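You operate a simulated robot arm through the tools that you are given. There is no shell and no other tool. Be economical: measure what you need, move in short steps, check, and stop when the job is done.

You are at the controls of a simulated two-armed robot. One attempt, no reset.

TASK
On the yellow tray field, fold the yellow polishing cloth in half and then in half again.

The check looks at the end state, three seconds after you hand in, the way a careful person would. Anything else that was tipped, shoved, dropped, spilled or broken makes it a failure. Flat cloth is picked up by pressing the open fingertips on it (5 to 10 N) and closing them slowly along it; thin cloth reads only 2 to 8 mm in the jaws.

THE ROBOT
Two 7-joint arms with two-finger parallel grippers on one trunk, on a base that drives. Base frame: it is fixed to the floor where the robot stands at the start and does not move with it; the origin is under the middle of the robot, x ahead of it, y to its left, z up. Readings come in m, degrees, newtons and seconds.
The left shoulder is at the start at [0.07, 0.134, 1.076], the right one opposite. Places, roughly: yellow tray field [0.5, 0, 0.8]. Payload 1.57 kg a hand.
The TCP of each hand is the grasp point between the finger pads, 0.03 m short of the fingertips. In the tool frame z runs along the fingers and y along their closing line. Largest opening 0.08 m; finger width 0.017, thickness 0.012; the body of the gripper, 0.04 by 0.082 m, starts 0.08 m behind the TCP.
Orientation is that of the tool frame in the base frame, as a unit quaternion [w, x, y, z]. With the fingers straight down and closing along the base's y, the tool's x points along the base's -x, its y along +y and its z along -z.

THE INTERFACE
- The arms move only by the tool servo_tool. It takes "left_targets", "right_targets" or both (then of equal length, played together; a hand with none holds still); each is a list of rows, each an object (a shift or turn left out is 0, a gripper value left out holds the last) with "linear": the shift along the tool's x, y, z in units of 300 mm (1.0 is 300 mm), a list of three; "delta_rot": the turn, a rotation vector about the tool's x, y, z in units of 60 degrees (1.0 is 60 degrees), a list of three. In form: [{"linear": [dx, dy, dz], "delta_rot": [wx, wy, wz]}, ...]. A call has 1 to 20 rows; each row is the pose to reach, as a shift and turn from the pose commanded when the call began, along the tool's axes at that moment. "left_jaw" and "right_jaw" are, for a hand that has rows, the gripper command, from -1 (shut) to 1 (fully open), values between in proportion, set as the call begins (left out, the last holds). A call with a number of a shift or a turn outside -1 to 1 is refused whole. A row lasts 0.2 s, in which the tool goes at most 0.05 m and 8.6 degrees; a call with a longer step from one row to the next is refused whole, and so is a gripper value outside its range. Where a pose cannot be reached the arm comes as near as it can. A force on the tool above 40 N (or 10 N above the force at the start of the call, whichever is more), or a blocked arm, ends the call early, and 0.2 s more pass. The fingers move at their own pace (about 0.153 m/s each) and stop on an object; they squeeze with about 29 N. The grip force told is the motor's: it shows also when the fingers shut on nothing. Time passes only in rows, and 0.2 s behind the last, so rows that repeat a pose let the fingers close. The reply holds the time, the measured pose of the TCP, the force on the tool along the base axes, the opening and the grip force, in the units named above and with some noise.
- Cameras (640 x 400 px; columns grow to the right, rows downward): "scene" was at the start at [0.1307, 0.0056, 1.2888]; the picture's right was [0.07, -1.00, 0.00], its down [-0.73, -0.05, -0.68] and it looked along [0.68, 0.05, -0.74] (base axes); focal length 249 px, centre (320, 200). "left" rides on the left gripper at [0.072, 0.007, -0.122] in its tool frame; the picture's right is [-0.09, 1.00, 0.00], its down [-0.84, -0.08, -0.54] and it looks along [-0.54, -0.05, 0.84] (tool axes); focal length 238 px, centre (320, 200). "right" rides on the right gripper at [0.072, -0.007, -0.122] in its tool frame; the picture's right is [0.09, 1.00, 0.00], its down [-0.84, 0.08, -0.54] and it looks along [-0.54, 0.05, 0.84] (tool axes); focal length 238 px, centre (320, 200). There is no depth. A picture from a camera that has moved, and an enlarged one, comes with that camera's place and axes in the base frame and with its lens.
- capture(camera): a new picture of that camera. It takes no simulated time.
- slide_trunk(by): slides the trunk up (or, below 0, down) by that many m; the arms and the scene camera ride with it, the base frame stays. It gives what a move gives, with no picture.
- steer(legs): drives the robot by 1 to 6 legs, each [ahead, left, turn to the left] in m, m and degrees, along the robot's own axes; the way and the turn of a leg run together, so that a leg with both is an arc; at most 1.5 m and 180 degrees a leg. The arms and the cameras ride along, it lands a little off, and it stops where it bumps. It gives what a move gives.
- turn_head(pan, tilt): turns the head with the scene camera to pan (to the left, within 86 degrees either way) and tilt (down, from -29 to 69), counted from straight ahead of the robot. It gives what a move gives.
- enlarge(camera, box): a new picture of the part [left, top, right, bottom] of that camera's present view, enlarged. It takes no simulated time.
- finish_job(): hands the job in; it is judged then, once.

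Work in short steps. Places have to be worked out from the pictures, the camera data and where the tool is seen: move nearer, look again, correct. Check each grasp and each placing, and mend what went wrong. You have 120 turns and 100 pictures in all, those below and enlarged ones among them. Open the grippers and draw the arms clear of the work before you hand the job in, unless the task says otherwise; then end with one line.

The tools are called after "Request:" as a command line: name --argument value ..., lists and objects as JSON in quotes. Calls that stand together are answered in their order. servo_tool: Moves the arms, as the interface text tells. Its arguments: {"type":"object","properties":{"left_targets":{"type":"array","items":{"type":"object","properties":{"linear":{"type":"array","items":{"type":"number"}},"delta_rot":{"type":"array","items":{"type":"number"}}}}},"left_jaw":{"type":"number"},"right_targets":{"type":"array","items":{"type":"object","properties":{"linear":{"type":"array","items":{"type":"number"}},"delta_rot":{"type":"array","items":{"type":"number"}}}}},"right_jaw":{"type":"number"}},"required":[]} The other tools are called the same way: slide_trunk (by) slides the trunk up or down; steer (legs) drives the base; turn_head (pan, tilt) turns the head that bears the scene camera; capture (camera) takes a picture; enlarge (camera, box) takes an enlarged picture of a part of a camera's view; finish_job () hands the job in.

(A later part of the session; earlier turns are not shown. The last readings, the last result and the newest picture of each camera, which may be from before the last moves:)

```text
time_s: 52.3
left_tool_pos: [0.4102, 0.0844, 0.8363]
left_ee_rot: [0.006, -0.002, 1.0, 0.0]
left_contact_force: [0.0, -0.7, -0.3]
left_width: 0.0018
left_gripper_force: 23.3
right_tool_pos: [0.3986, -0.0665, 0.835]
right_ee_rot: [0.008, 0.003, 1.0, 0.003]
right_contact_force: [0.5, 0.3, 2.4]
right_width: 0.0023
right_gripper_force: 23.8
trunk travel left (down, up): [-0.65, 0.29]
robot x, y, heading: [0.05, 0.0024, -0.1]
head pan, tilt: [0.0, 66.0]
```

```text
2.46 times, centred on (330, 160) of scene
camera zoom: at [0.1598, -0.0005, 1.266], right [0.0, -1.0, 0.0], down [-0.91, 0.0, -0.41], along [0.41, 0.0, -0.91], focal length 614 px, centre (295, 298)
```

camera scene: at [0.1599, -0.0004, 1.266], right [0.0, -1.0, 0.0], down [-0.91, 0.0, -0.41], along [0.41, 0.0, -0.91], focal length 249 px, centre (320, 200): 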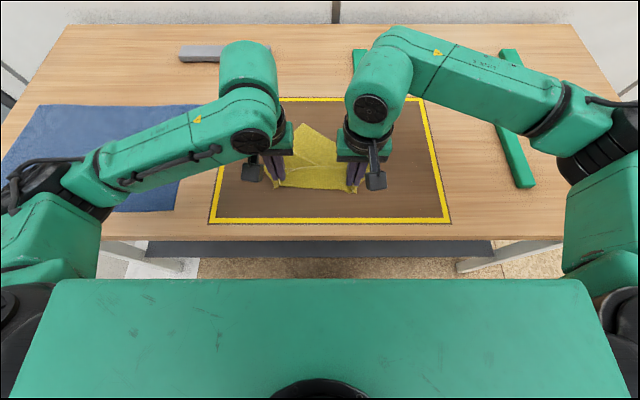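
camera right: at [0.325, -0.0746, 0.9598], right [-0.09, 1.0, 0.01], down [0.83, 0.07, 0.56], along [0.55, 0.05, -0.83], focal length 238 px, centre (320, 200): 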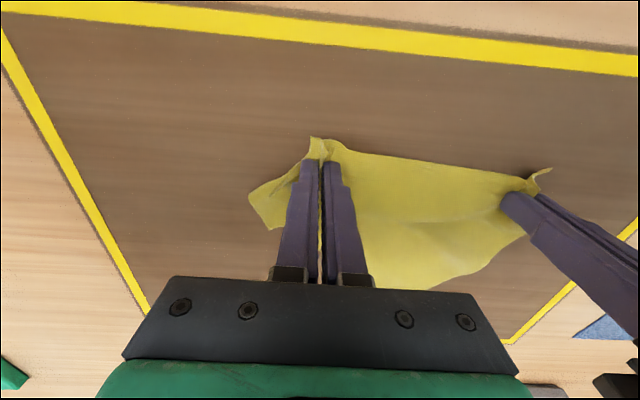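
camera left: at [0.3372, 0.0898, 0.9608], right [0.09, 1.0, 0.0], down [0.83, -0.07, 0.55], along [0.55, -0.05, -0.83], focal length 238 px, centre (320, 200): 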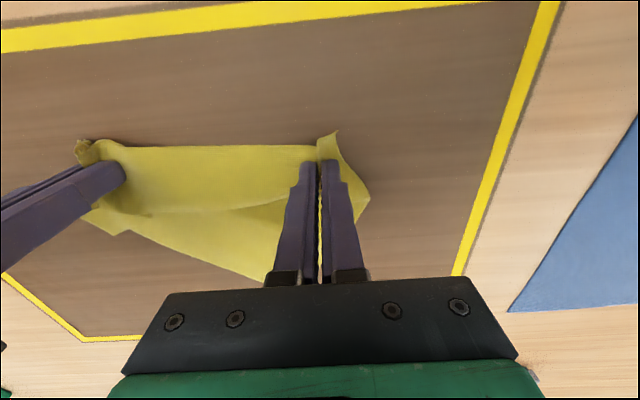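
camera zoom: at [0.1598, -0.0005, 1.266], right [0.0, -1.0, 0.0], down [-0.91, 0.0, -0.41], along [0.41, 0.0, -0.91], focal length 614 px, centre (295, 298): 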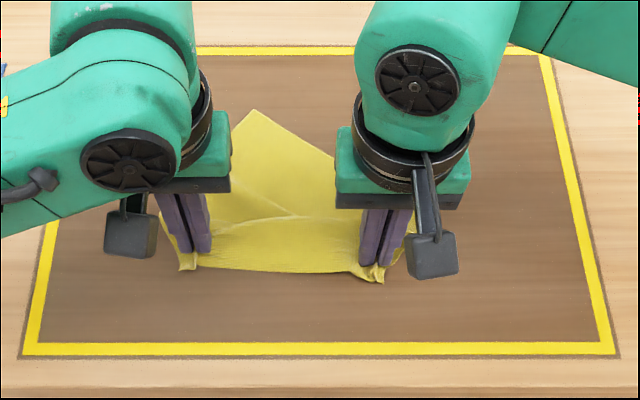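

One step was too long; repeating the release with shorter steps.

Request:
servo_tool --left_targets '[{"linear": [0, 0, 0]}, {"linear": [0, 0, 0]}, {"linear": [0, 0, -0.1]}, {"linear": [0, 0.02, -0.22]}, {"linear": [-0.03, 0.12, -0.3]}, {"linear": [-0.06, 0.25, -0.35]}, {"linear": [-0.09, 0.38, -0.4]}]' --right_targets '[{"linear": [0, 0, 0]}, {"linear": [0, 0, 0]}, {"linear": [0, 0, -0.1]}, {"linear": [0, -0.02, -0.22]}, {"linear": [-0.03, -0.12, -0.3]}, {"linear": [-0.06, -0.25, -0.35]}, {"linear": [-0.09, -0.38, -0.4]}]' --left_jaw -0.2 --right_jaw -0.2

Request:
enlarge --camera "scene" --box '[200, 80, 460, 240]'

```text
time_s: 53.9
left_tool_pos: [0.4339, 0.1979, 0.9561]
left_ee_rot: [0.007, -0.002, 1.0, 0.0]
left_contact_force: [0.8, 0.0, 0.4]
left_width: 0.0321
left_gripper_force: 0.2
right_tool_pos: [0.4222, -0.1831, 0.9561]
right_ee_rot: [0.008, 0.003, 1.0, 0.003]
right_contact_force: [0.0, 0.5, -0.5]
right_width: 0.0321
right_gripper_force: 0.1
trunk travel left (down, up): [-0.65, 0.29]
robot x, y, heading: [0.0476, -0.0022, 0.0]
head pan, tilt: [0.0, 66.0]
```

```text
2.46 times, centred on (330, 160) of scene
camera zoom: at [0.1591, -0.0006, 1.266], right [0.0, -1.0, 0.0], down [-0.91, 0.0, -0.41], along [0.41, 0.0, -0.91], focal length 614 px, centre (295, 298)
```

zoom: 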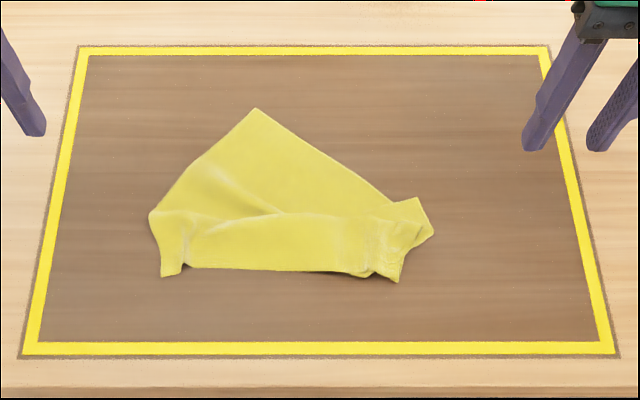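

The cloth lies in the tray with a free corner at about (0.567, 0.04) and a bunched right side. I'll use the wrist cameras to see which layers lie where.

Request:
capture --camera "right"

Request:
capture --camera "left"

```text
38 pictures are left
camera right: at [0.3492, -0.1898, 1.0753], right [-0.09, 1.0, 0.01], down [0.83, 0.07, 0.56], along [0.55, 0.05, -0.83], focal length 238 px, centre (320, 200)
```

right: 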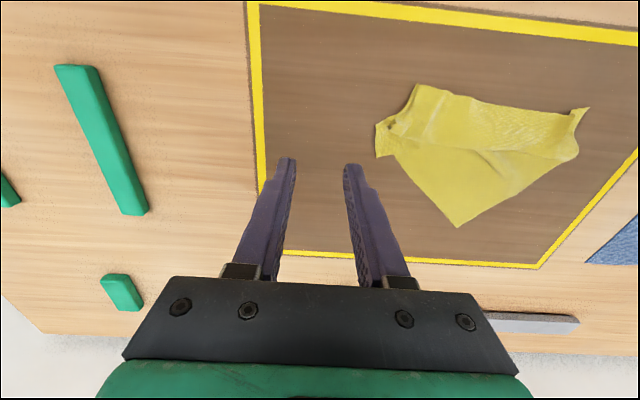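

```text
37 pictures are left
camera left: at [0.3613, 0.2041, 1.0762], right [0.09, 1.0, 0.0], down [0.83, -0.07, 0.55], along [0.55, -0.05, -0.83], focal length 238 px, centre (320, 200)
```

left: 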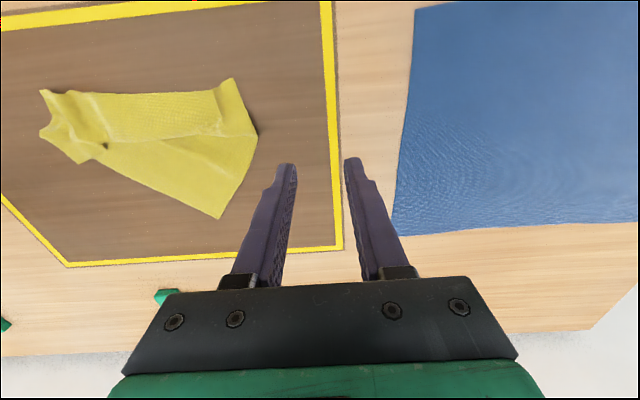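

I'll bring the hands over the near edge ends for a close look, aiming to pick up only the near edge E1 at its very ends and let the rest unfold by gravity.

Request:
servo_tool --left_targets '[{"linear": [0.024, -0.083, 0.072]}, {"linear": [0.048, -0.167, 0.144]}, {"linear": [0.072, -0.25, 0.215]}, {"linear": [0.096, -0.333, 0.287]}, {"linear": [0.096, -0.333, 0.287]}]' --right_targets '[{"linear": [0.018, 0.086, 0.072]}, {"linear": [0.037, 0.172, 0.144]}, {"linear": [0.055, 0.258, 0.215]}, {"linear": [0.074, 0.344, 0.287]}, {"linear": [0.074, 0.344, 0.287]}]'

Request:
enlarge --camera "left" --box '[160, 50, 480, 250]'

Request:
enlarge --camera "right" --box '[160, 50, 480, 250]'

```text
time_s: 55.1
left_tool_pos: [0.4083, 0.096, 0.8692]
left_ee_rot: [0.007, -0.004, 1.0, -0.001]
left_contact_force: [0.3, -0.2, -0.1]
left_width: 0.0321
left_gripper_force: 0.0
right_tool_pos: [0.4041, -0.0777, 0.8687]
right_ee_rot: [0.008, 0.003, 1.0, 0.003]
right_contact_force: [0.8, 0.3, -0.1]
right_width: 0.032
right_gripper_force: 0.0
trunk travel left (down, up): [-0.65, 0.29]
robot x, y, heading: [0.0458, 0.002, -0.1]
head pan, tilt: [0.0, 66.0]
```

```text
2.00 times, centred on (320, 150) of left
camera zoom: at [0.3344, 0.1036, 0.9892], right [0.09, 1.0, 0.0], down [0.83, -0.07, 0.55], along [0.55, -0.05, -0.83], focal length 477 px, centre (320, 300)
```

zoom: 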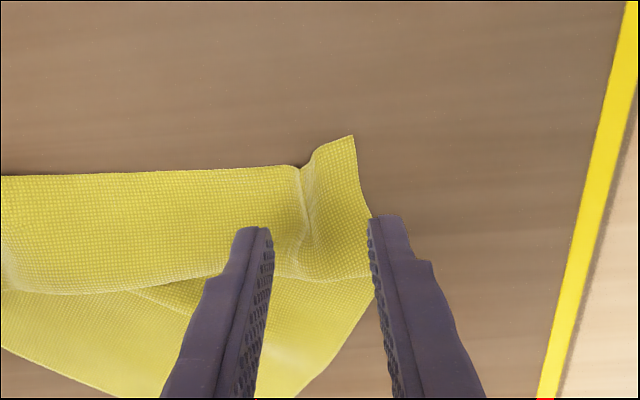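

```text
2.00 times, centred on (320, 150) of right
camera zoom: at [0.3301, -0.0853, 0.9893], right [-0.09, 1.0, 0.01], down [0.83, 0.07, 0.56], along [0.55, 0.05, -0.83], focal length 477 px, centre (320, 300)
```

zoom: 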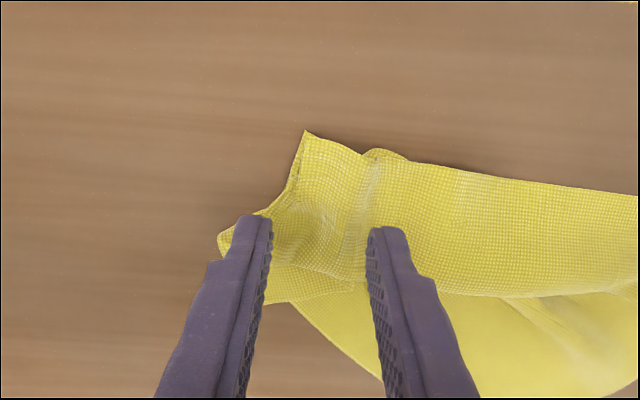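

Both ends still have their old ridges on top, left at (0.40, 0.091) and right at (0.395, -0.059). I'll straddle those and close with only light contact so just the top layer is taken.

Request:
servo_tool --left_targets '[{"linear": [0.034, -0.015, 0]}, {"linear": [0.034, -0.015, 0.05]}, {"linear": [0.034, -0.015, 0.095]}, {"linear": [0.034, -0.015, 0.113]}, {"linear": [0.034, -0.015, 0.113]}, {"linear": [0.034, -0.015, 0.113]}]' --right_targets '[{"linear": [0.04, 0.058, 0]}, {"linear": [0.04, 0.058, 0.05]}, {"linear": [0.04, 0.058, 0.09]}, {"linear": [0.04, 0.058, 0.108]}, {"linear": [0.04, 0.058, 0.108]}, {"linear": [0.04, 0.058, 0.108]}]'

Request:
servo_tool --left_targets '[{"linear": [0, 0, 0]}, {"linear": [0, 0, 0]}]' --right_targets '[{"linear": [0, 0, 0]}, {"linear": [0, 0, 0]}]' --left_jaw -0.55 --right_jaw -0.55

Request:
enlarge --camera "left" --box '[160, 50, 480, 250]'

Request:
enlarge --camera "right" --box '[160, 50, 480, 250]'

```text
time_s: 56.5
left_tool_pos: [0.3978, 0.0933, 0.8355]
left_ee_rot: [0.006, -0.004, 1.0, 0.0]
left_contact_force: [0.1, -0.4, 0.4]
left_width: 0.032
left_gripper_force: 0.2
right_tool_pos: [0.3915, -0.0604, 0.8358]
right_ee_rot: [0.007, 0.003, 1.0, 0.004]
right_contact_force: [0.9, -0.1, 0.3]
right_width: 0.032
right_gripper_force: 0.1
trunk travel left (down, up): [-0.65, 0.29]
robot x, y, heading: [0.0515, -0.0009, 0.1]
head pan, tilt: [0.0, 66.0]
```

```text
time_s: 57.1
left_tool_pos: [0.3988, 0.0925, 0.8359]
left_ee_rot: [0.006, -0.003, 1.0, 0.001]
left_contact_force: [0.4, -0.2, 0.3]
left_width: 0.0181
left_gripper_force: 0.1
right_tool_pos: [0.3928, -0.0599, 0.8368]
right_ee_rot: [0.007, 0.003, 1.0, 0.003]
right_contact_force: [0.3, 0.4, 0.4]
right_width: 0.0181
right_gripper_force: 0.0
trunk travel left (down, up): [-0.65, 0.29]
robot x, y, heading: [0.0503, -0.002, 0.1]
head pan, tilt: [0.0, 66.0]
```

```text
2.00 times, centred on (320, 150) of left
camera zoom: at [0.3249, 0.0992, 0.9553], right [0.09, 1.0, 0.0], down [0.83, -0.07, 0.55], along [0.55, -0.05, -0.83], focal length 477 px, centre (320, 300)
```

zoom: 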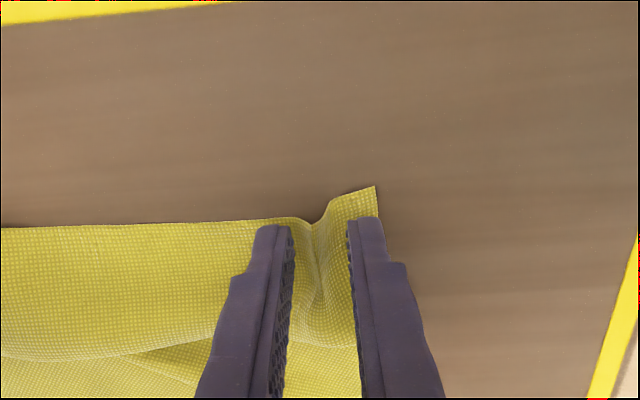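

```text
2.00 times, centred on (320, 150) of right
camera zoom: at [0.3183, -0.0676, 0.9569], right [-0.09, 1.0, 0.01], down [0.83, 0.07, 0.56], along [0.55, 0.05, -0.83], focal length 477 px, centre (320, 300)
```

zoom: 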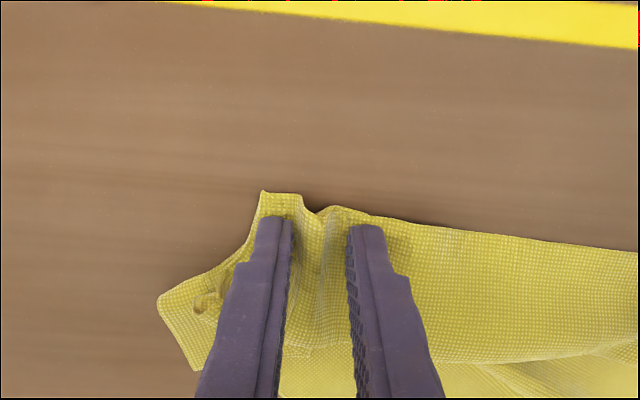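

Both ridges are gathering. Closing the rest of the way.

Request:
servo_tool --left_targets '[{"linear": [0, 0, 0.004]}, {"linear": [0, 0, 0.004]}, {"linear": [0, 0, 0.004]}]' --right_targets '[{"linear": [0, 0, 0.004]}, {"linear": [0, 0, 0.004]}, {"linear": [0, 0, 0.004]}]' --left_jaw -0.75 --right_jaw -0.75

Request:
servo_tool --left_targets '[{"linear": [0, 0, 0]}, {"linear": [0, 0, 0]}, {"linear": [0, 0, 0]}]' --right_targets '[{"linear": [0, 0, 0]}, {"linear": [0, 0, 0]}, {"linear": [0, 0, 0]}]' --left_jaw -1 --right_jaw -1

Request:
servo_tool --left_targets '[{"linear": [0, 0, -0.08]}, {"linear": [0, 0, -0.16]}, {"linear": [0, 0, -0.24]}, {"linear": [-0.03, 0, -0.32]}, {"linear": [-0.06, 0, -0.4]}, {"linear": [-0.09, 0, -0.48]}, {"linear": [-0.12, 0, -0.56]}, {"linear": [-0.15, 0, -0.64]}, {"linear": [-0.18, 0, -0.72]}, {"linear": [-0.2, 0, -0.8]}, {"linear": [-0.2, 0, -0.86]}, {"linear": [-0.2, 0, -0.86]}, {"linear": [-0.2, 0, -0.86]}]' --right_targets '[{"linear": [0, 0, -0.08]}, {"linear": [0, 0, -0.16]}, {"linear": [0, 0, -0.24]}, {"linear": [-0.03, 0, -0.32]}, {"linear": [-0.06, 0, -0.4]}, {"linear": [-0.09, 0, -0.48]}, {"linear": [-0.12, 0, -0.56]}, {"linear": [-0.15, 0, -0.64]}, {"linear": [-0.18, 0, -0.72]}, {"linear": [-0.2, 0, -0.8]}, {"linear": [-0.2, 0, -0.86]}, {"linear": [-0.2, 0, -0.86]}, {"linear": [-0.2, 0, -0.86]}]'

Request:
enlarge --camera "scene" --box '[200, 0, 440, 180]'

```text
time_s: 57.9
left_tool_pos: [0.398, 0.0927, 0.8346]
left_ee_rot: [0.006, -0.003, 1.0, -0.001]
left_contact_force: [0.4, -0.1, 0.0]
left_width: 0.0101
left_gripper_force: 0.0
right_tool_pos: [0.3917, -0.0613, 0.8339]
right_ee_rot: [0.008, 0.002, 1.0, 0.004]
right_contact_force: [0.5, -0.3, 0.6]
right_width: 0.0099
right_gripper_force: 0.1
trunk travel left (down, up): [-0.65, 0.29]
robot x, y, heading: [0.0505, 0.0005, -0.0]
head pan, tilt: [0.0, 66.0]
```

```text
time_s: 58.7
left_tool_pos: [0.397, 0.0924, 0.8352]
left_ee_rot: [0.006, -0.002, 1.0, 0.001]
left_contact_force: [-0.9, 0.0, 1.5]
left_width: 0.002
left_gripper_force: 22.9
right_tool_pos: [0.3919, -0.0598, 0.835]
right_ee_rot: [0.009, 0.003, 1.0, 0.004]
right_contact_force: [0.4, 1.6, 3.6]
right_width: 0.0026
right_gripper_force: 23.7
trunk travel left (down, up): [-0.65, 0.29]
robot x, y, heading: [0.0508, -0.0014, -0.0]
head pan, tilt: [0.0, 66.0]
```

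```text
time_s: 61.5
left_tool_pos: [0.455, 0.093, 1.0933]
left_ee_rot: [0.007, -0.002, 1.0, -0.001]
left_contact_force: [-0.4, -2.8, -0.2]
left_width: 0.0015
left_gripper_force: 23.3
right_tool_pos: [0.447, -0.0619, 1.0936]
right_ee_rot: [0.008, 0.003, 1.0, 0.003]
right_contact_force: [0.0, 2.0, 0.0]
right_width: 0.0025
right_gripper_force: 23.6
trunk travel left (down, up): [-0.65, 0.29]
robot x, y, heading: [0.0513, -0.0, 0.0]
head pan, tilt: [0.0, 66.0]
```

```text
2.22 times, centred on (320, 90) of scene
camera zoom: at [0.16, -0.0005, 1.266], right [0.0, -1.0, 0.0], down [-0.91, 0.0, -0.41], along [0.41, 0.0, -0.91], focal length 554 px, centre (320, 444)
```

zoom: 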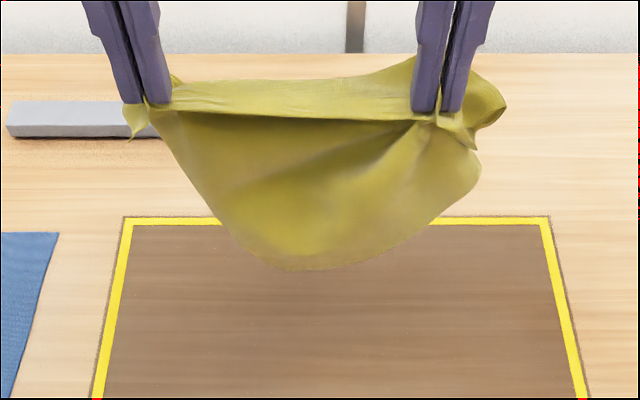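

The right hand still carries two layers (2.5 mm against 1.5 mm): E1's right end plus the opposite edge's right end. I'll lay it down again the same way, let go only with the right hand, and re-pinch E1 near its middle, where nothing lies beneath.

Request:
servo_tool --left_targets '[{"linear": [-0.08, 0, 0.09]}, {"linear": [-0.16, 0, 0.18]}, {"linear": [-0.24, 0, 0.27]}, {"linear": [-0.28, 0, 0.35]}, {"linear": [-0.28, 0, 0.4]}, {"linear": [-0.24, 0, 0.46]}, {"linear": [-0.18, 0, 0.53]}, {"linear": [-0.1, 0, 0.6]}, {"linear": [-0.02, 0, 0.67]}, {"linear": [0.06, 0, 0.74]}, {"linear": [0.13, 0, 0.81]}, {"linear": [0.17, 0, 0.84]}, {"linear": [0.17, 0, 0.85]}, {"linear": [0.17, 0, 0.85]}]' --right_targets '[{"linear": [-0.08, 0, 0.09]}, {"linear": [-0.16, 0, 0.18]}, {"linear": [-0.24, 0, 0.27]}, {"linear": [-0.28, 0, 0.35]}, {"linear": [-0.28, 0, 0.4]}, {"linear": [-0.24, 0, 0.46]}, {"linear": [-0.18, 0, 0.53]}, {"linear": [-0.1, 0, 0.6]}, {"linear": [-0.02, 0, 0.67]}, {"linear": [0.06, 0, 0.74]}, {"linear": [0.13, 0, 0.81]}, {"linear": [0.17, 0, 0.84]}, {"linear": [0.17, 0, 0.85]}, {"linear": [0.17, 0, 0.85]}]'

Request:
servo_tool --right_targets '[{"linear": [0, 0, 0]}, {"linear": [0, 0, 0]}, {"linear": [0, 0, -0.06]}, {"linear": [0, -0.05, -0.14]}, {"linear": [0, -0.15, -0.25]}, {"linear": [0, -0.28, -0.3]}, {"linear": [0, -0.4, -0.35]}]' --right_jaw -0.2

Request:
enlarge --camera "scene" --box '[220, 90, 460, 240]'

```text
time_s: 64.5
left_tool_pos: [0.4061, 0.0934, 0.8375]
left_ee_rot: [0.006, -0.004, 1.0, 0.001]
left_contact_force: [-0.1, -0.9, -0.2]
left_width: 0.0015
left_gripper_force: 23.9
right_tool_pos: [0.4004, -0.0606, 0.8371]
right_ee_rot: [0.008, 0.003, 1.0, 0.004]
right_contact_force: [0.0, 0.4, 1.0]
right_width: 0.0023
right_gripper_force: 23.4
trunk travel left (down, up): [-0.65, 0.29]
robot x, y, heading: [0.0469, 0.002, -0.1]
head pan, tilt: [0.0, 66.0]
```

```text
time_s: 66.1
left_tool_pos: [0.4057, 0.0919, 0.8386]
left_ee_rot: [0.007, -0.003, 1.0, 0.001]
left_contact_force: [-1.0, -0.6, -0.1]
left_width: 0.002
left_gripper_force: 23.4
right_tool_pos: [0.3982, -0.1824, 0.9424]
right_ee_rot: [0.009, 0.002, 1.0, 0.004]
right_contact_force: [-0.9, -0.4, 0.0]
right_width: 0.032
right_gripper_force: 0.1
trunk travel left (down, up): [-0.65, 0.29]
robot x, y, heading: [0.0482, -0.0016, -0.1]
head pan, tilt: [0.0, 66.0]
```

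```text
2.67 times, centred on (340, 165) of scene
camera zoom: at [0.1592, -0.0017, 1.266], right [0.0, -1.0, 0.0], down [-0.91, 0.0, -0.41], along [0.41, 0.0, -0.91], focal length 665 px, centre (267, 293)
```

zoom: 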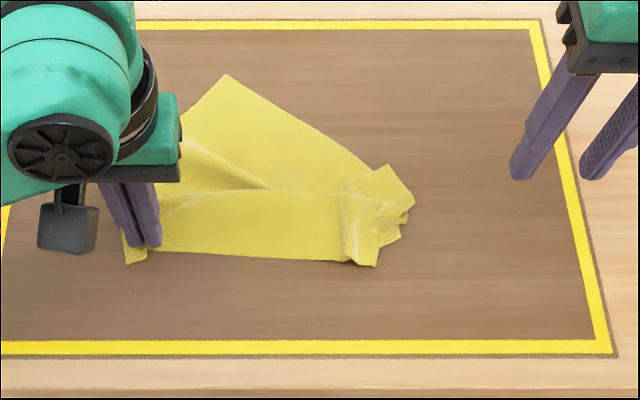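

The right part seems to hold a pleat, with the opposite edge's right corner (E2-R) lying near (0.46, -0.11). Pulling that corner outward should open the pleat. I'll move the right hand above it for a close look.

Request:
servo_tool --right_targets '[{"linear": [-0.06, 0.07, 0.05]}, {"linear": [-0.12, 0.14, 0.1]}, {"linear": [-0.18, 0.2, 0.18]}, {"linear": [-0.19, 0.22, 0.24]}, {"linear": [-0.19, 0.22, 0.24]}]'

Request:
enlarge --camera "right" --box '[160, 0, 480, 200]'

```text
time_s: 67.3
left_tool_pos: [0.4054, 0.0929, 0.8382]
left_ee_rot: [0.007, -0.003, 1.0, 0.0]
left_contact_force: [-0.1, 0.5, -0.4]
left_width: 0.0021
left_gripper_force: 23.9
right_tool_pos: [0.4565, -0.1145, 0.8726]
right_ee_rot: [0.008, 0.002, 1.0, 0.004]
right_contact_force: [-0.2, 0.5, 0.0]
right_width: 0.032
right_gripper_force: 0.0
trunk travel left (down, up): [-0.65, 0.29]
robot x, y, heading: [0.0515, 0.0, 0.0]
head pan, tilt: [0.0, 66.0]
```

```text
2.00 times, centred on (320, 100) of right
camera zoom: at [0.3833, -0.1217, 0.992], right [-0.09, 1.0, 0.01], down [0.83, 0.07, 0.56], along [0.55, 0.05, -0.83], focal length 477 px, centre (320, 400)
```

zoom: 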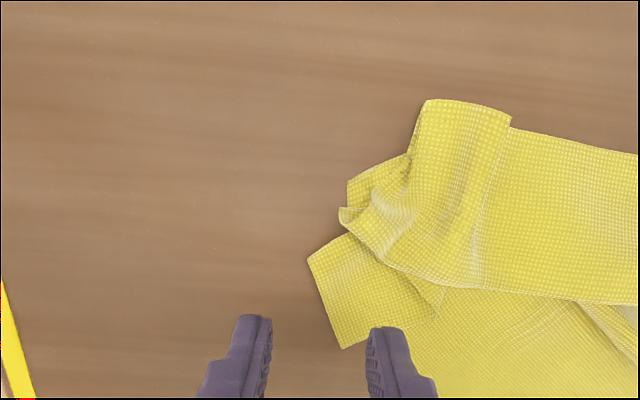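

Now it's clear: the E2-R corner is at (0.480, -0.103), on a single-layer strip showing at the right. I'll pinch it at (0.465, -0.092), press, and close.

Request:
servo_tool --right_targets '[{"linear": [-0.028, 0.075, 0]}, {"linear": [-0.028, 0.075, 0.06]}, {"linear": [-0.028, 0.075, 0.115]}, {"linear": [-0.028, 0.075, 0.133]}, {"linear": [-0.028, 0.075, 0.139]}, {"linear": [-0.028, 0.075, 0.139]}]' --right_jaw -0.35

Request:
servo_tool --right_targets '[{"linear": [0, 0, 0.001]}, {"linear": [0, 0, 0.001]}]'

```text
time_s: 68.7
left_tool_pos: [0.4065, 0.0925, 0.8379]
left_ee_rot: [0.007, -0.002, 1.0, 0.001]
left_contact_force: [0.7, 0.0, 0.3]
left_width: 0.0018
left_gripper_force: 23.9
right_tool_pos: [0.464, -0.0921, 0.8315]
right_ee_rot: [0.009, 0.003, 1.0, 0.003]
right_contact_force: [0.4, 0.2, 9.3]
right_width: 0.0259
right_gripper_force: 0.1
trunk travel left (down, up): [-0.65, 0.29]
robot x, y, heading: [0.0497, -0.0051, 0.1]
head pan, tilt: [0.0, 66.0]
```

```text
time_s: 69.3
left_tool_pos: [0.4059, 0.0937, 0.8386]
left_ee_rot: [0.008, -0.002, 1.0, 0.0]
left_contact_force: [-0.1, 0.2, 0.1]
left_width: 0.0019
left_gripper_force: 23.1
right_tool_pos: [0.4661, -0.0917, 0.8323]
right_ee_rot: [0.009, 0.001, 1.0, 0.004]
right_contact_force: [2.9, 0.0, 14.3]
right_width: 0.026
right_gripper_force: 0.0
trunk travel left (down, up): [-0.65, 0.29]
robot x, y, heading: [0.0504, 0.0002, -0.1]
head pan, tilt: [0.0, 66.0]
```

Good pressure (~14 N). Closing in steps.

Request:
servo_tool --right_targets '[{"linear": [0, 0, 0]}, {"linear": [0, 0, 0]}]' --right_jaw -0.5

Request:
servo_tool --right_targets '[{"linear": [0, 0, 0]}, {"linear": [0, 0, 0]}, {"linear": [0, 0, 0]}]' --right_jaw -0.7

Request:
servo_tool --right_targets '[{"linear": [0, 0, -0.001]}, {"linear": [0, 0, -0.001]}, {"linear": [0, 0, -0.001]}, {"linear": [0, 0, -0.001]}]' --right_jaw -1

Request:
enlarge --camera "right" --box '[160, 50, 480, 250]'

```text
time_s: 69.9
left_tool_pos: [0.4055, 0.093, 0.838]
left_ee_rot: [0.007, -0.003, 1.0, 0.0]
left_contact_force: [-0.4, -0.2, 0.4]
left_width: 0.0021
left_gripper_force: 23.6
right_tool_pos: [0.4644, -0.0926, 0.8313]
right_ee_rot: [0.01, 0.003, 1.0, 0.004]
right_contact_force: [2.9, 1.2, 17.5]
right_width: 0.0178
right_gripper_force: 0.1
trunk travel left (down, up): [-0.65, 0.29]
robot x, y, heading: [0.0498, 0.0004, -0.2]
head pan, tilt: [0.0, 66.0]
```

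```text
time_s: 70.7
left_tool_pos: [0.4048, 0.0924, 0.8384]
left_ee_rot: [0.008, -0.003, 1.0, 0.001]
left_contact_force: [0.5, 0.1, -0.2]
left_width: 0.0018
left_gripper_force: 23.8
right_tool_pos: [0.4653, -0.0921, 0.8305]
right_ee_rot: [0.01, 0.002, 1.0, 0.003]
right_contact_force: [1.5, -0.5, 18.4]
right_width: 0.0107
right_gripper_force: 0.1
trunk travel left (down, up): [-0.65, 0.29]
robot x, y, heading: [0.0492, -0.0007, 0.0]
head pan, tilt: [0.0, 66.0]
```

```text
time_s: 71.7
left_tool_pos: [0.4058, 0.0939, 0.8386]
left_ee_rot: [0.008, -0.003, 1.0, 0.0]
left_contact_force: [0.6, 0.4, -0.3]
left_width: 0.002
left_gripper_force: 23.4
right_tool_pos: [0.4648, -0.0923, 0.8307]
right_ee_rot: [0.01, 0.003, 1.0, 0.003]
right_contact_force: [-0.7, 0.8, 17.6]
right_width: 0.002
right_gripper_force: 23.0
trunk travel left (down, up): [-0.65, 0.29]
robot x, y, heading: [0.046, -0.0035, -0.0]
head pan, tilt: [0.0, 66.0]
```

```text
2.00 times, centred on (320, 150) of right
camera zoom: at [0.3909, -0.0992, 0.9521], right [-0.09, 1.0, 0.0], down [0.83, 0.07, 0.56], along [0.56, 0.05, -0.83], focal length 477 px, centre (320, 300)
```

zoom: 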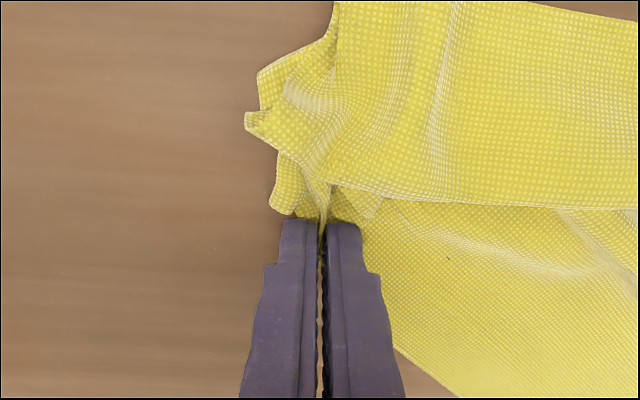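

E2-R is held and the left holds the diagonal corner E1-L. I'll lift the right hand about 4 cm and draw it out to about (0.60, -0.12) to pull the cloth open.

Request:
servo_tool --right_targets '[{"linear": [0, 0, -0.07]}, {"linear": [-0.02, 0, -0.14]}, {"linear": [-0.08, -0.01, -0.16]}, {"linear": [-0.16, -0.03, -0.16]}, {"linear": [-0.24, -0.05, -0.16]}, {"linear": [-0.32, -0.07, -0.16]}, {"linear": [-0.4, -0.09, -0.15]}, {"linear": [-0.45, -0.1, -0.12]}, {"linear": [-0.45, -0.1, -0.12]}]'

Request:
enlarge --camera "scene" --box '[220, 90, 460, 240]'

Request:
capture --camera "right"

```text
time_s: 73.7
left_tool_pos: [0.4065, 0.0928, 0.8373]
left_ee_rot: [0.007, -0.003, 1.0, 0.0]
left_contact_force: [1.0, -1.0, 0.1]
left_width: 0.0019
left_gripper_force: 23.5
right_tool_pos: [0.6005, -0.1233, 0.8676]
right_ee_rot: [0.008, 0.002, 1.0, 0.004]
right_contact_force: [-0.3, 0.1, 0.0]
right_width: 0.0019
right_gripper_force: 23.4
trunk travel left (down, up): [-0.65, 0.29]
robot x, y, heading: [0.0507, 0.0016, 0.0]
head pan, tilt: [0.0, 66.0]
```

```text
2.67 times, centred on (340, 165) of scene
camera zoom: at [0.1598, -0.0006, 1.266], right [0.0, -1.0, 0.0], down [-0.91, 0.0, -0.41], along [0.41, 0.0, -0.91], focal length 665 px, centre (267, 293)
```

zoom: 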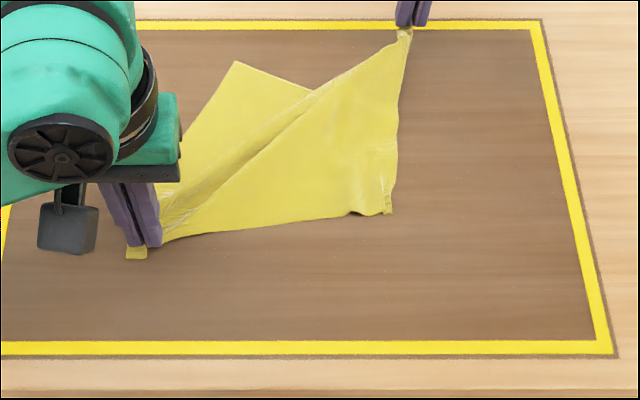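

```text
27 pictures are left
camera right: at [0.5273, -0.1308, 0.9891], right [-0.09, 1.0, 0.01], down [0.83, 0.07, 0.56], along [0.55, 0.05, -0.83], focal length 238 px, centre (320, 200)
```

right: 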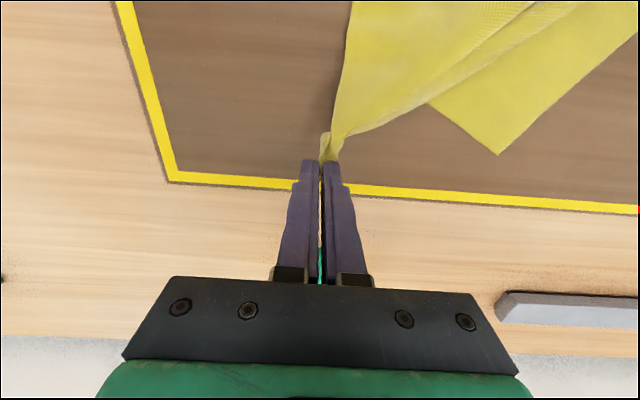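

The pleat opened. T (E2-L) lies at about (0.58, 0.03) on the correct side and just needs drawing out to the left. I'll lower the right hand as an anchor, release the left, and raise it to look.

Request:
servo_tool --right_targets '[{"linear": [0, 0, 0.05]}, {"linear": [0, 0, 0.103]}, {"linear": [0, 0, 0.103]}, {"linear": [0, 0, 0.103]}]'

Request:
servo_tool --left_targets '[{"linear": [0, 0, 0.003]}, {"linear": [0, 0, 0.003]}, {"linear": [0, 0, -0.07]}, {"linear": [0, 0, -0.14]}, {"linear": [-0.1, 0.02, -0.2]}, {"linear": [-0.22, 0.03, -0.2]}, {"linear": [-0.34, 0.02, -0.18]}, {"linear": [-0.46, -0.05, -0.14]}, {"linear": [-0.52, -0.08, -0.12]}, {"linear": [-0.52, -0.08, -0.12]}]' --left_jaw -0.3

Request:
capture --camera "left"

Request:
enlarge --camera "scene" --box '[200, 80, 460, 240]'

```text
time_s: 74.7
left_tool_pos: [0.4066, 0.0933, 0.8386]
left_ee_rot: [0.006, -0.003, 1.0, 0.0]
left_contact_force: [0.2, 0.0, 0.5]
left_width: 0.0019
left_gripper_force: 23.7
right_tool_pos: [0.6013, -0.1229, 0.8368]
right_ee_rot: [0.009, 0.002, 1.0, 0.003]
right_contact_force: [0.6, -0.4, 0.3]
right_width: 0.002
right_gripper_force: 23.0
trunk travel left (down, up): [-0.65, 0.29]
robot x, y, heading: [0.0495, -0.0025, 0.1]
head pan, tilt: [0.0, 66.0]
```

```text
time_s: 76.9
left_tool_pos: [0.5616, 0.0696, 0.8748]
left_ee_rot: [0.007, -0.002, 1.0, 0.0]
left_contact_force: [0.3, -0.3, -0.4]
left_width: 0.0281
left_gripper_force: 0.1
right_tool_pos: [0.6004, -0.1244, 0.8379]
right_ee_rot: [0.008, 0.003, 1.0, 0.004]
right_contact_force: [0.7, -0.5, 0.4]
right_width: 0.0018
right_gripper_force: 23.8
trunk travel left (down, up): [-0.65, 0.29]
robot x, y, heading: [0.0478, -0.0019, -0.1]
head pan, tilt: [0.0, 66.0]
```

```text
26 pictures are left
camera left: at [0.4898, 0.0767, 0.9954], right [0.09, 1.0, 0.0], down [0.83, -0.07, 0.55], along [0.55, -0.05, -0.83], focal length 238 px, centre (320, 200)
```

left: 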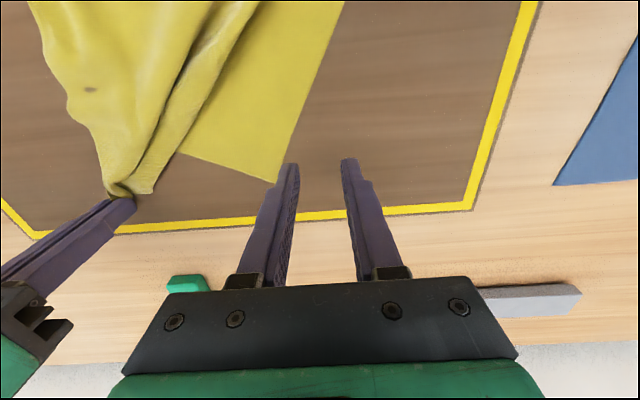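

```text
2.46 times, centred on (330, 160) of scene
camera zoom: at [0.1599, -0.0002, 1.266], right [0.0, -1.0, 0.0], down [-0.91, 0.0, -0.41], along [0.41, 0.0, -0.91], focal length 614 px, centre (295, 298)
```

zoom: 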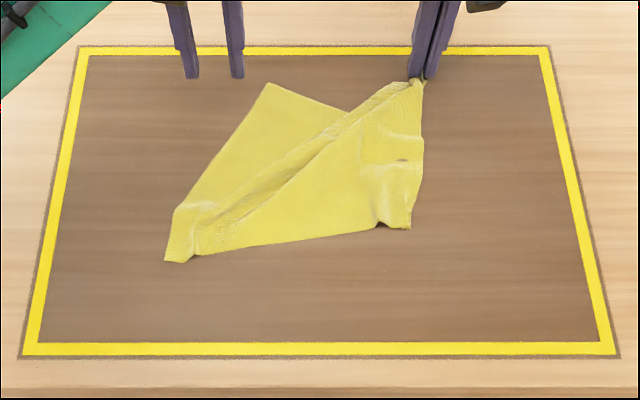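

T is at (0.597, 0.027). I'll pinch it just inside, at (0.571, 0.018), with the left hand.

Request:
servo_tool --left_targets '[{"linear": [-0.015, -0.09, 0]}, {"linear": [-0.031, -0.172, 0]}, {"linear": [-0.031, -0.172, 0.06]}, {"linear": [-0.031, -0.172, 0.12]}, {"linear": [-0.031, -0.172, 0.138]}, {"linear": [-0.031, -0.172, 0.146]}, {"linear": [-0.031, -0.172, 0.146]}]' --left_jaw -0.35

Request:
servo_tool --left_targets '[{"linear": [0, 0, 0.001]}, {"linear": [0, 0, 0.001]}]'

```text
time_s: 78.5
left_tool_pos: [0.5724, 0.0176, 0.832]
left_ee_rot: [0.006, -0.003, 1.0, 0.0]
left_contact_force: [0.2, -0.9, 0.4]
left_width: 0.026
left_gripper_force: 0.1
right_tool_pos: [0.6005, -0.1216, 0.8381]
right_ee_rot: [0.008, 0.002, 1.0, 0.004]
right_contact_force: [0.2, 0.1, 0.6]
right_width: 0.0019
right_gripper_force: 23.5
trunk travel left (down, up): [-0.65, 0.29]
robot x, y, heading: [0.0497, -0.0005, -0.2]
head pan, tilt: [0.0, 66.0]
```

```text
time_s: 79.1
left_tool_pos: [0.5719, 0.0184, 0.8323]
left_ee_rot: [0.006, -0.003, 1.0, -0.001]
left_contact_force: [-0.5, -0.2, -0.4]
left_width: 0.0262
left_gripper_force: 0.1
right_tool_pos: [0.6012, -0.1235, 0.8378]
right_ee_rot: [0.008, 0.002, 1.0, 0.003]
right_contact_force: [-0.4, -0.2, 0.8]
right_width: 0.0019
right_gripper_force: 23.3
trunk travel left (down, up): [-0.65, 0.29]
robot x, y, heading: [0.0464, -0.0011, -0.0]
head pan, tilt: [0.0, 66.0]
```

No contact yet; pressing about 1.2 mm further.

Request:
servo_tool --left_targets '[{"linear": [0, 0, 0.004]}, {"linear": [0, 0, 0.004]}, {"linear": [0, 0, 0.004]}]'

```text
time_s: 79.9
left_tool_pos: [0.5714, 0.0165, 0.8317]
left_ee_rot: [0.008, -0.003, 1.0, -0.001]
left_contact_force: [1.8, 0.8, 7.7]
left_width: 0.026
left_gripper_force: 0.0
right_tool_pos: [0.5991, -0.1232, 0.8368]
right_ee_rot: [0.009, 0.002, 1.0, 0.004]
right_contact_force: [0.4, -0.4, 0.8]
right_width: 0.002
right_gripper_force: 23.7
trunk travel left (down, up): [-0.65, 0.29]
robot x, y, heading: [0.05, 0.0019, -0.1]
head pan, tilt: [0.0, 66.0]
```

Contact at about 8 N. I'll add a touch more pressure and close in steps.

Request:
servo_tool --left_targets '[{"linear": [0, 0, 0.0015]}, {"linear": [0, 0, 0.0015]}, {"linear": [0, 0, 0.0015]}]' --left_jaw -0.5

Request:
servo_tool --left_targets '[{"linear": [0, 0, 0]}, {"linear": [0, 0, 0]}, {"linear": [0, 0, 0]}]' --left_jaw -0.7

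Request:
servo_tool --left_targets '[{"linear": [0, 0, -0.001]}, {"linear": [0, 0, -0.001]}, {"linear": [0, 0, -0.001]}, {"linear": [0, 0, -0.001]}]' --left_jaw -1

```text
time_s: 80.7
left_tool_pos: [0.5708, 0.0178, 0.8312]
left_ee_rot: [0.007, -0.003, 1.0, 0.0]
left_contact_force: [1.6, -0.7, 10.9]
left_width: 0.0186
left_gripper_force: 0.1
right_tool_pos: [0.601, -0.1251, 0.8378]
right_ee_rot: [0.009, 0.002, 1.0, 0.003]
right_contact_force: [0.4, -0.1, -0.1]
right_width: 0.002
right_gripper_force: 23.5
trunk travel left (down, up): [-0.65, 0.29]
robot x, y, heading: [0.0523, 0.0027, -0.1]
head pan, tilt: [0.0, 66.0]
```

```text
time_s: 81.5
left_tool_pos: [0.571, 0.019, 0.8312]
left_ee_rot: [0.008, -0.002, 1.0, 0.0]
left_contact_force: [1.0, -0.7, 12.4]
left_width: 0.0099
left_gripper_force: 0.0
right_tool_pos: [0.599, -0.1235, 0.838]
right_ee_rot: [0.009, 0.003, 1.0, 0.003]
right_contact_force: [-0.2, -0.9, -0.2]
right_width: 0.0017
right_gripper_force: 23.4
trunk travel left (down, up): [-0.65, 0.29]
robot x, y, heading: [0.0514, -0.0033, -0.3]
head pan, tilt: [0.0, 66.0]
```

```text
time_s: 82.5
left_tool_pos: [0.571, 0.0187, 0.8306]
left_ee_rot: [0.008, -0.003, 1.0, 0.0]
left_contact_force: [-0.6, 0.4, 11.0]
left_width: 0.0019
left_gripper_force: 23.4
right_tool_pos: [0.5991, -0.1235, 0.8386]
right_ee_rot: [0.008, 0.002, 1.0, 0.004]
right_contact_force: [0.0, 0.5, 0.5]
right_width: 0.002
right_gripper_force: 23.5
trunk travel left (down, up): [-0.65, 0.29]
robot x, y, heading: [0.0492, 0.0008, -0.3]
head pan, tilt: [0.0, 66.0]
```

Both ends of E2 are now held (2 mm each), with the hems pointing away from me. I'll lift the cloth fully so it hangs, spreading the hands to about 0.20 m apart.

Request:
servo_tool --left_targets '[{"linear": [0.0, 0.03, -0.08]}, {"linear": [0.0, 0.07, -0.16]}, {"linear": [0.02, 0.12, -0.24]}, {"linear": [0.05, 0.17, -0.32]}, {"linear": [0.08, 0.21, -0.4]}, {"linear": [0.11, 0.237, -0.48]}, {"linear": [0.14, 0.237, -0.56]}, {"linear": [0.17, 0.237, -0.64]}, {"linear": [0.17, 0.237, -0.72]}, {"linear": [0.17, 0.237, -0.8]}, {"linear": [0.17, 0.237, -0.865]}, {"linear": [0.17, 0.237, -0.865]}, {"linear": [0.17, 0.237, -0.865]}]' --right_targets '[{"linear": [0.03, 0.01, -0.08]}, {"linear": [0.06, 0.02, -0.16]}, {"linear": [0.1, 0.03, -0.24]}, {"linear": [0.14, 0.045, -0.32]}, {"linear": [0.18, 0.045, -0.4]}, {"linear": [0.22, 0.045, -0.48]}, {"linear": [0.25, 0.045, -0.56]}, {"linear": [0.263, 0.045, -0.64]}, {"linear": [0.263, 0.045, -0.72]}, {"linear": [0.263, 0.045, -0.8]}, {"linear": [0.263, 0.045, -0.838]}, {"linear": [0.263, 0.045, -0.838]}, {"linear": [0.263, 0.045, -0.838]}]'

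Request:
capture --camera "scene"

```text
time_s: 85.3
left_tool_pos: [0.5169, 0.0891, 1.0882]
left_ee_rot: [0.007, -0.003, 1.0, 0.001]
left_contact_force: [-0.5, 0.0, -0.4]
left_width: 0.002
left_gripper_force: 23.3
right_tool_pos: [0.5164, -0.1104, 1.0865]
right_ee_rot: [0.008, 0.003, 1.0, 0.004]
right_contact_force: [-0.9, 0.4, -0.3]
right_width: 0.0018
right_gripper_force: 23.1
trunk travel left (down, up): [-0.65, 0.29]
robot x, y, heading: [0.0494, -0.0021, -0.1]
head pan, tilt: [0.0, 66.0]
```

```text
24 pictures are left
camera scene: at [0.1599, -0.0005, 1.266], right [0.0, -1.0, 0.0], down [-0.91, 0.0, -0.41], along [0.41, 0.0, -0.91], focal length 249 px, centre (320, 200)
```

scene: 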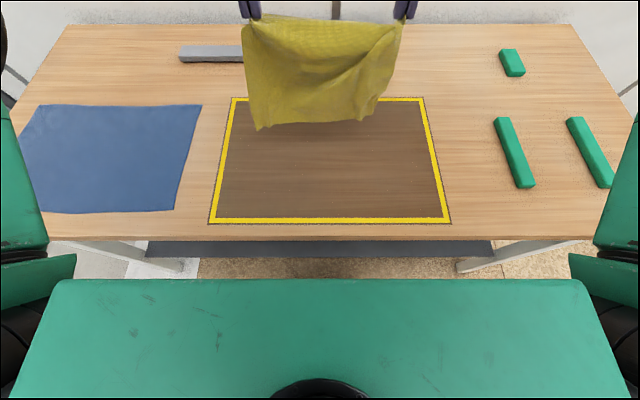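

The cloth hangs nearly fully opened. I'll spread the hands 1.5 cm wider to smooth it and zoom in.

Request:
servo_tool --left_targets '[{"linear": [0, 0.015, 0]}, {"linear": [0, 0.03, 0]}, {"linear": [0, 0.03, 0]}, {"linear": [0, 0.03, 0]}]' --right_targets '[{"linear": [0, -0.01, 0]}, {"linear": [0, -0.02, 0]}, {"linear": [0, -0.02, 0]}, {"linear": [0, -0.02, 0]}]'

Request:
enlarge --camera "scene" --box '[220, 0, 430, 140]'

```text
time_s: 86.3
left_tool_pos: [0.5173, 0.0985, 1.0888]
left_ee_rot: [0.006, -0.002, 1.0, 0.0]
left_contact_force: [-1.3, -7.7, 0.3]
left_width: 0.0018
left_gripper_force: 23.4
right_tool_pos: [0.5173, -0.1161, 1.0882]
right_ee_rot: [0.009, 0.003, 1.0, 0.004]
right_contact_force: [0.6, 7.4, -0.8]
right_width: 0.0021
right_gripper_force: 23.7
trunk travel left (down, up): [-0.65, 0.29]
robot x, y, heading: [0.0541, -0.0014, -0.3]
head pan, tilt: [0.0, 66.0]
```

```text
2.86 times, centred on (325, 70) of scene
camera zoom: at [0.1601, -0.0005, 1.266], right [0.0, -1.0, 0.0], down [-0.91, 0.0, -0.41], along [0.41, 0.0, -0.91], focal length 712 px, centre (306, 571)
```

zoom: 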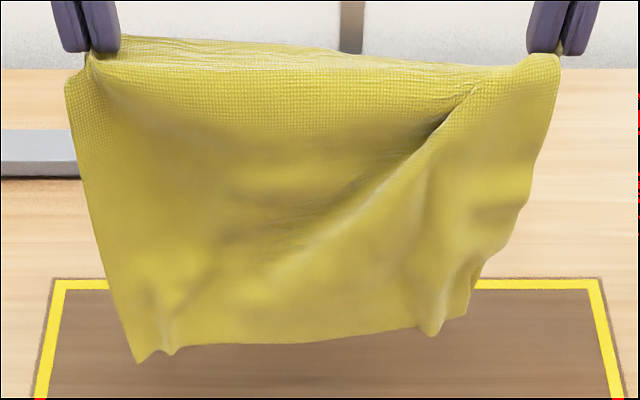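

The cloth is fully open, hanging from E2 with E1 at the bottom. I'll move it to x≈0.575, touch E1 down, then lower while backing to x≈0.46 so that half the cloth is laid.

Request:
servo_tool --left_targets '[{"linear": [-0.06, -0.007, 0.0]}, {"linear": [-0.13, -0.007, 0.04]}, {"linear": [-0.192, -0.007, 0.1]}, {"linear": [-0.192, -0.007, 0.14]}, {"linear": [-0.192, -0.007, 0.17]}, {"linear": [-0.192, -0.007, 0.17]}, {"linear": [-0.142, -0.007, 0.215]}, {"linear": [-0.092, -0.007, 0.262]}, {"linear": [-0.042, -0.007, 0.312]}, {"linear": [0.008, -0.007, 0.362]}, {"linear": [0.058, -0.007, 0.412]}, {"linear": [0.108, -0.007, 0.462]}, {"linear": [0.15, -0.007, 0.5]}, {"linear": [0.191, -0.007, 0.529]}, {"linear": [0.191, -0.007, 0.529]}, {"linear": [0.191, -0.007, 0.529]}]' --right_targets '[{"linear": [-0.06, 0.007, 0.0]}, {"linear": [-0.13, 0.007, 0.04]}, {"linear": [-0.192, 0.007, 0.1]}, {"linear": [-0.192, 0.007, 0.14]}, {"linear": [-0.192, 0.007, 0.17]}, {"linear": [-0.192, 0.007, 0.17]}, {"linear": [-0.142, 0.007, 0.215]}, {"linear": [-0.092, 0.007, 0.262]}, {"linear": [-0.042, 0.007, 0.312]}, {"linear": [0.008, 0.007, 0.362]}, {"linear": [0.058, 0.007, 0.412]}, {"linear": [0.108, 0.007, 0.462]}, {"linear": [0.15, 0.007, 0.5]}, {"linear": [0.191, 0.007, 0.529]}, {"linear": [0.191, 0.007, 0.529]}, {"linear": [0.191, 0.007, 0.529]}]'

Request:
capture --camera "left"

Request:
capture --camera "scene"

```text
time_s: 89.7
left_tool_pos: [0.4624, 0.0967, 0.93]
left_ee_rot: [0.006, -0.004, 1.0, 0.0]
left_contact_force: [0.3, -1.1, 0.3]
left_width: 0.0017
left_gripper_force: 23.5
right_tool_pos: [0.4652, -0.1128, 0.9274]
right_ee_rot: [0.007, 0.003, 1.0, 0.004]
right_contact_force: [-0.5, 1.1, -0.1]
right_width: 0.0018
right_gripper_force: 23.5
trunk travel left (down, up): [-0.65, 0.29]
robot x, y, heading: [0.0478, 0.0008, -0.1]
head pan, tilt: [0.0, 66.0]
```

```text
22 pictures are left
camera left: at [0.3897, 0.1023, 1.0491], right [0.09, 1.0, 0.0], down [0.83, -0.07, 0.55], along [0.55, -0.05, -0.83], focal length 238 px, centre (320, 200)
```

left: 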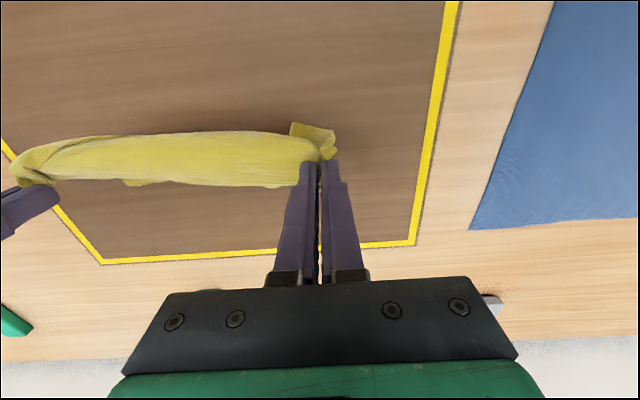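

```text
21 pictures are left
camera scene: at [0.16, -0.0005, 1.266], right [0.0, -1.0, 0.0], down [-0.91, 0.0, -0.41], along [0.41, 0.0, -0.91], focal length 249 px, centre (320, 200)
```

scene: 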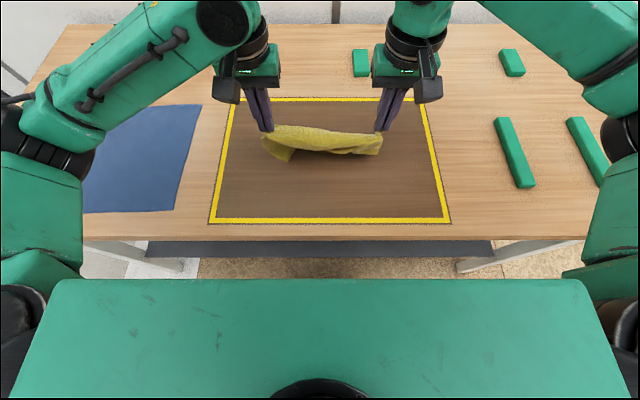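

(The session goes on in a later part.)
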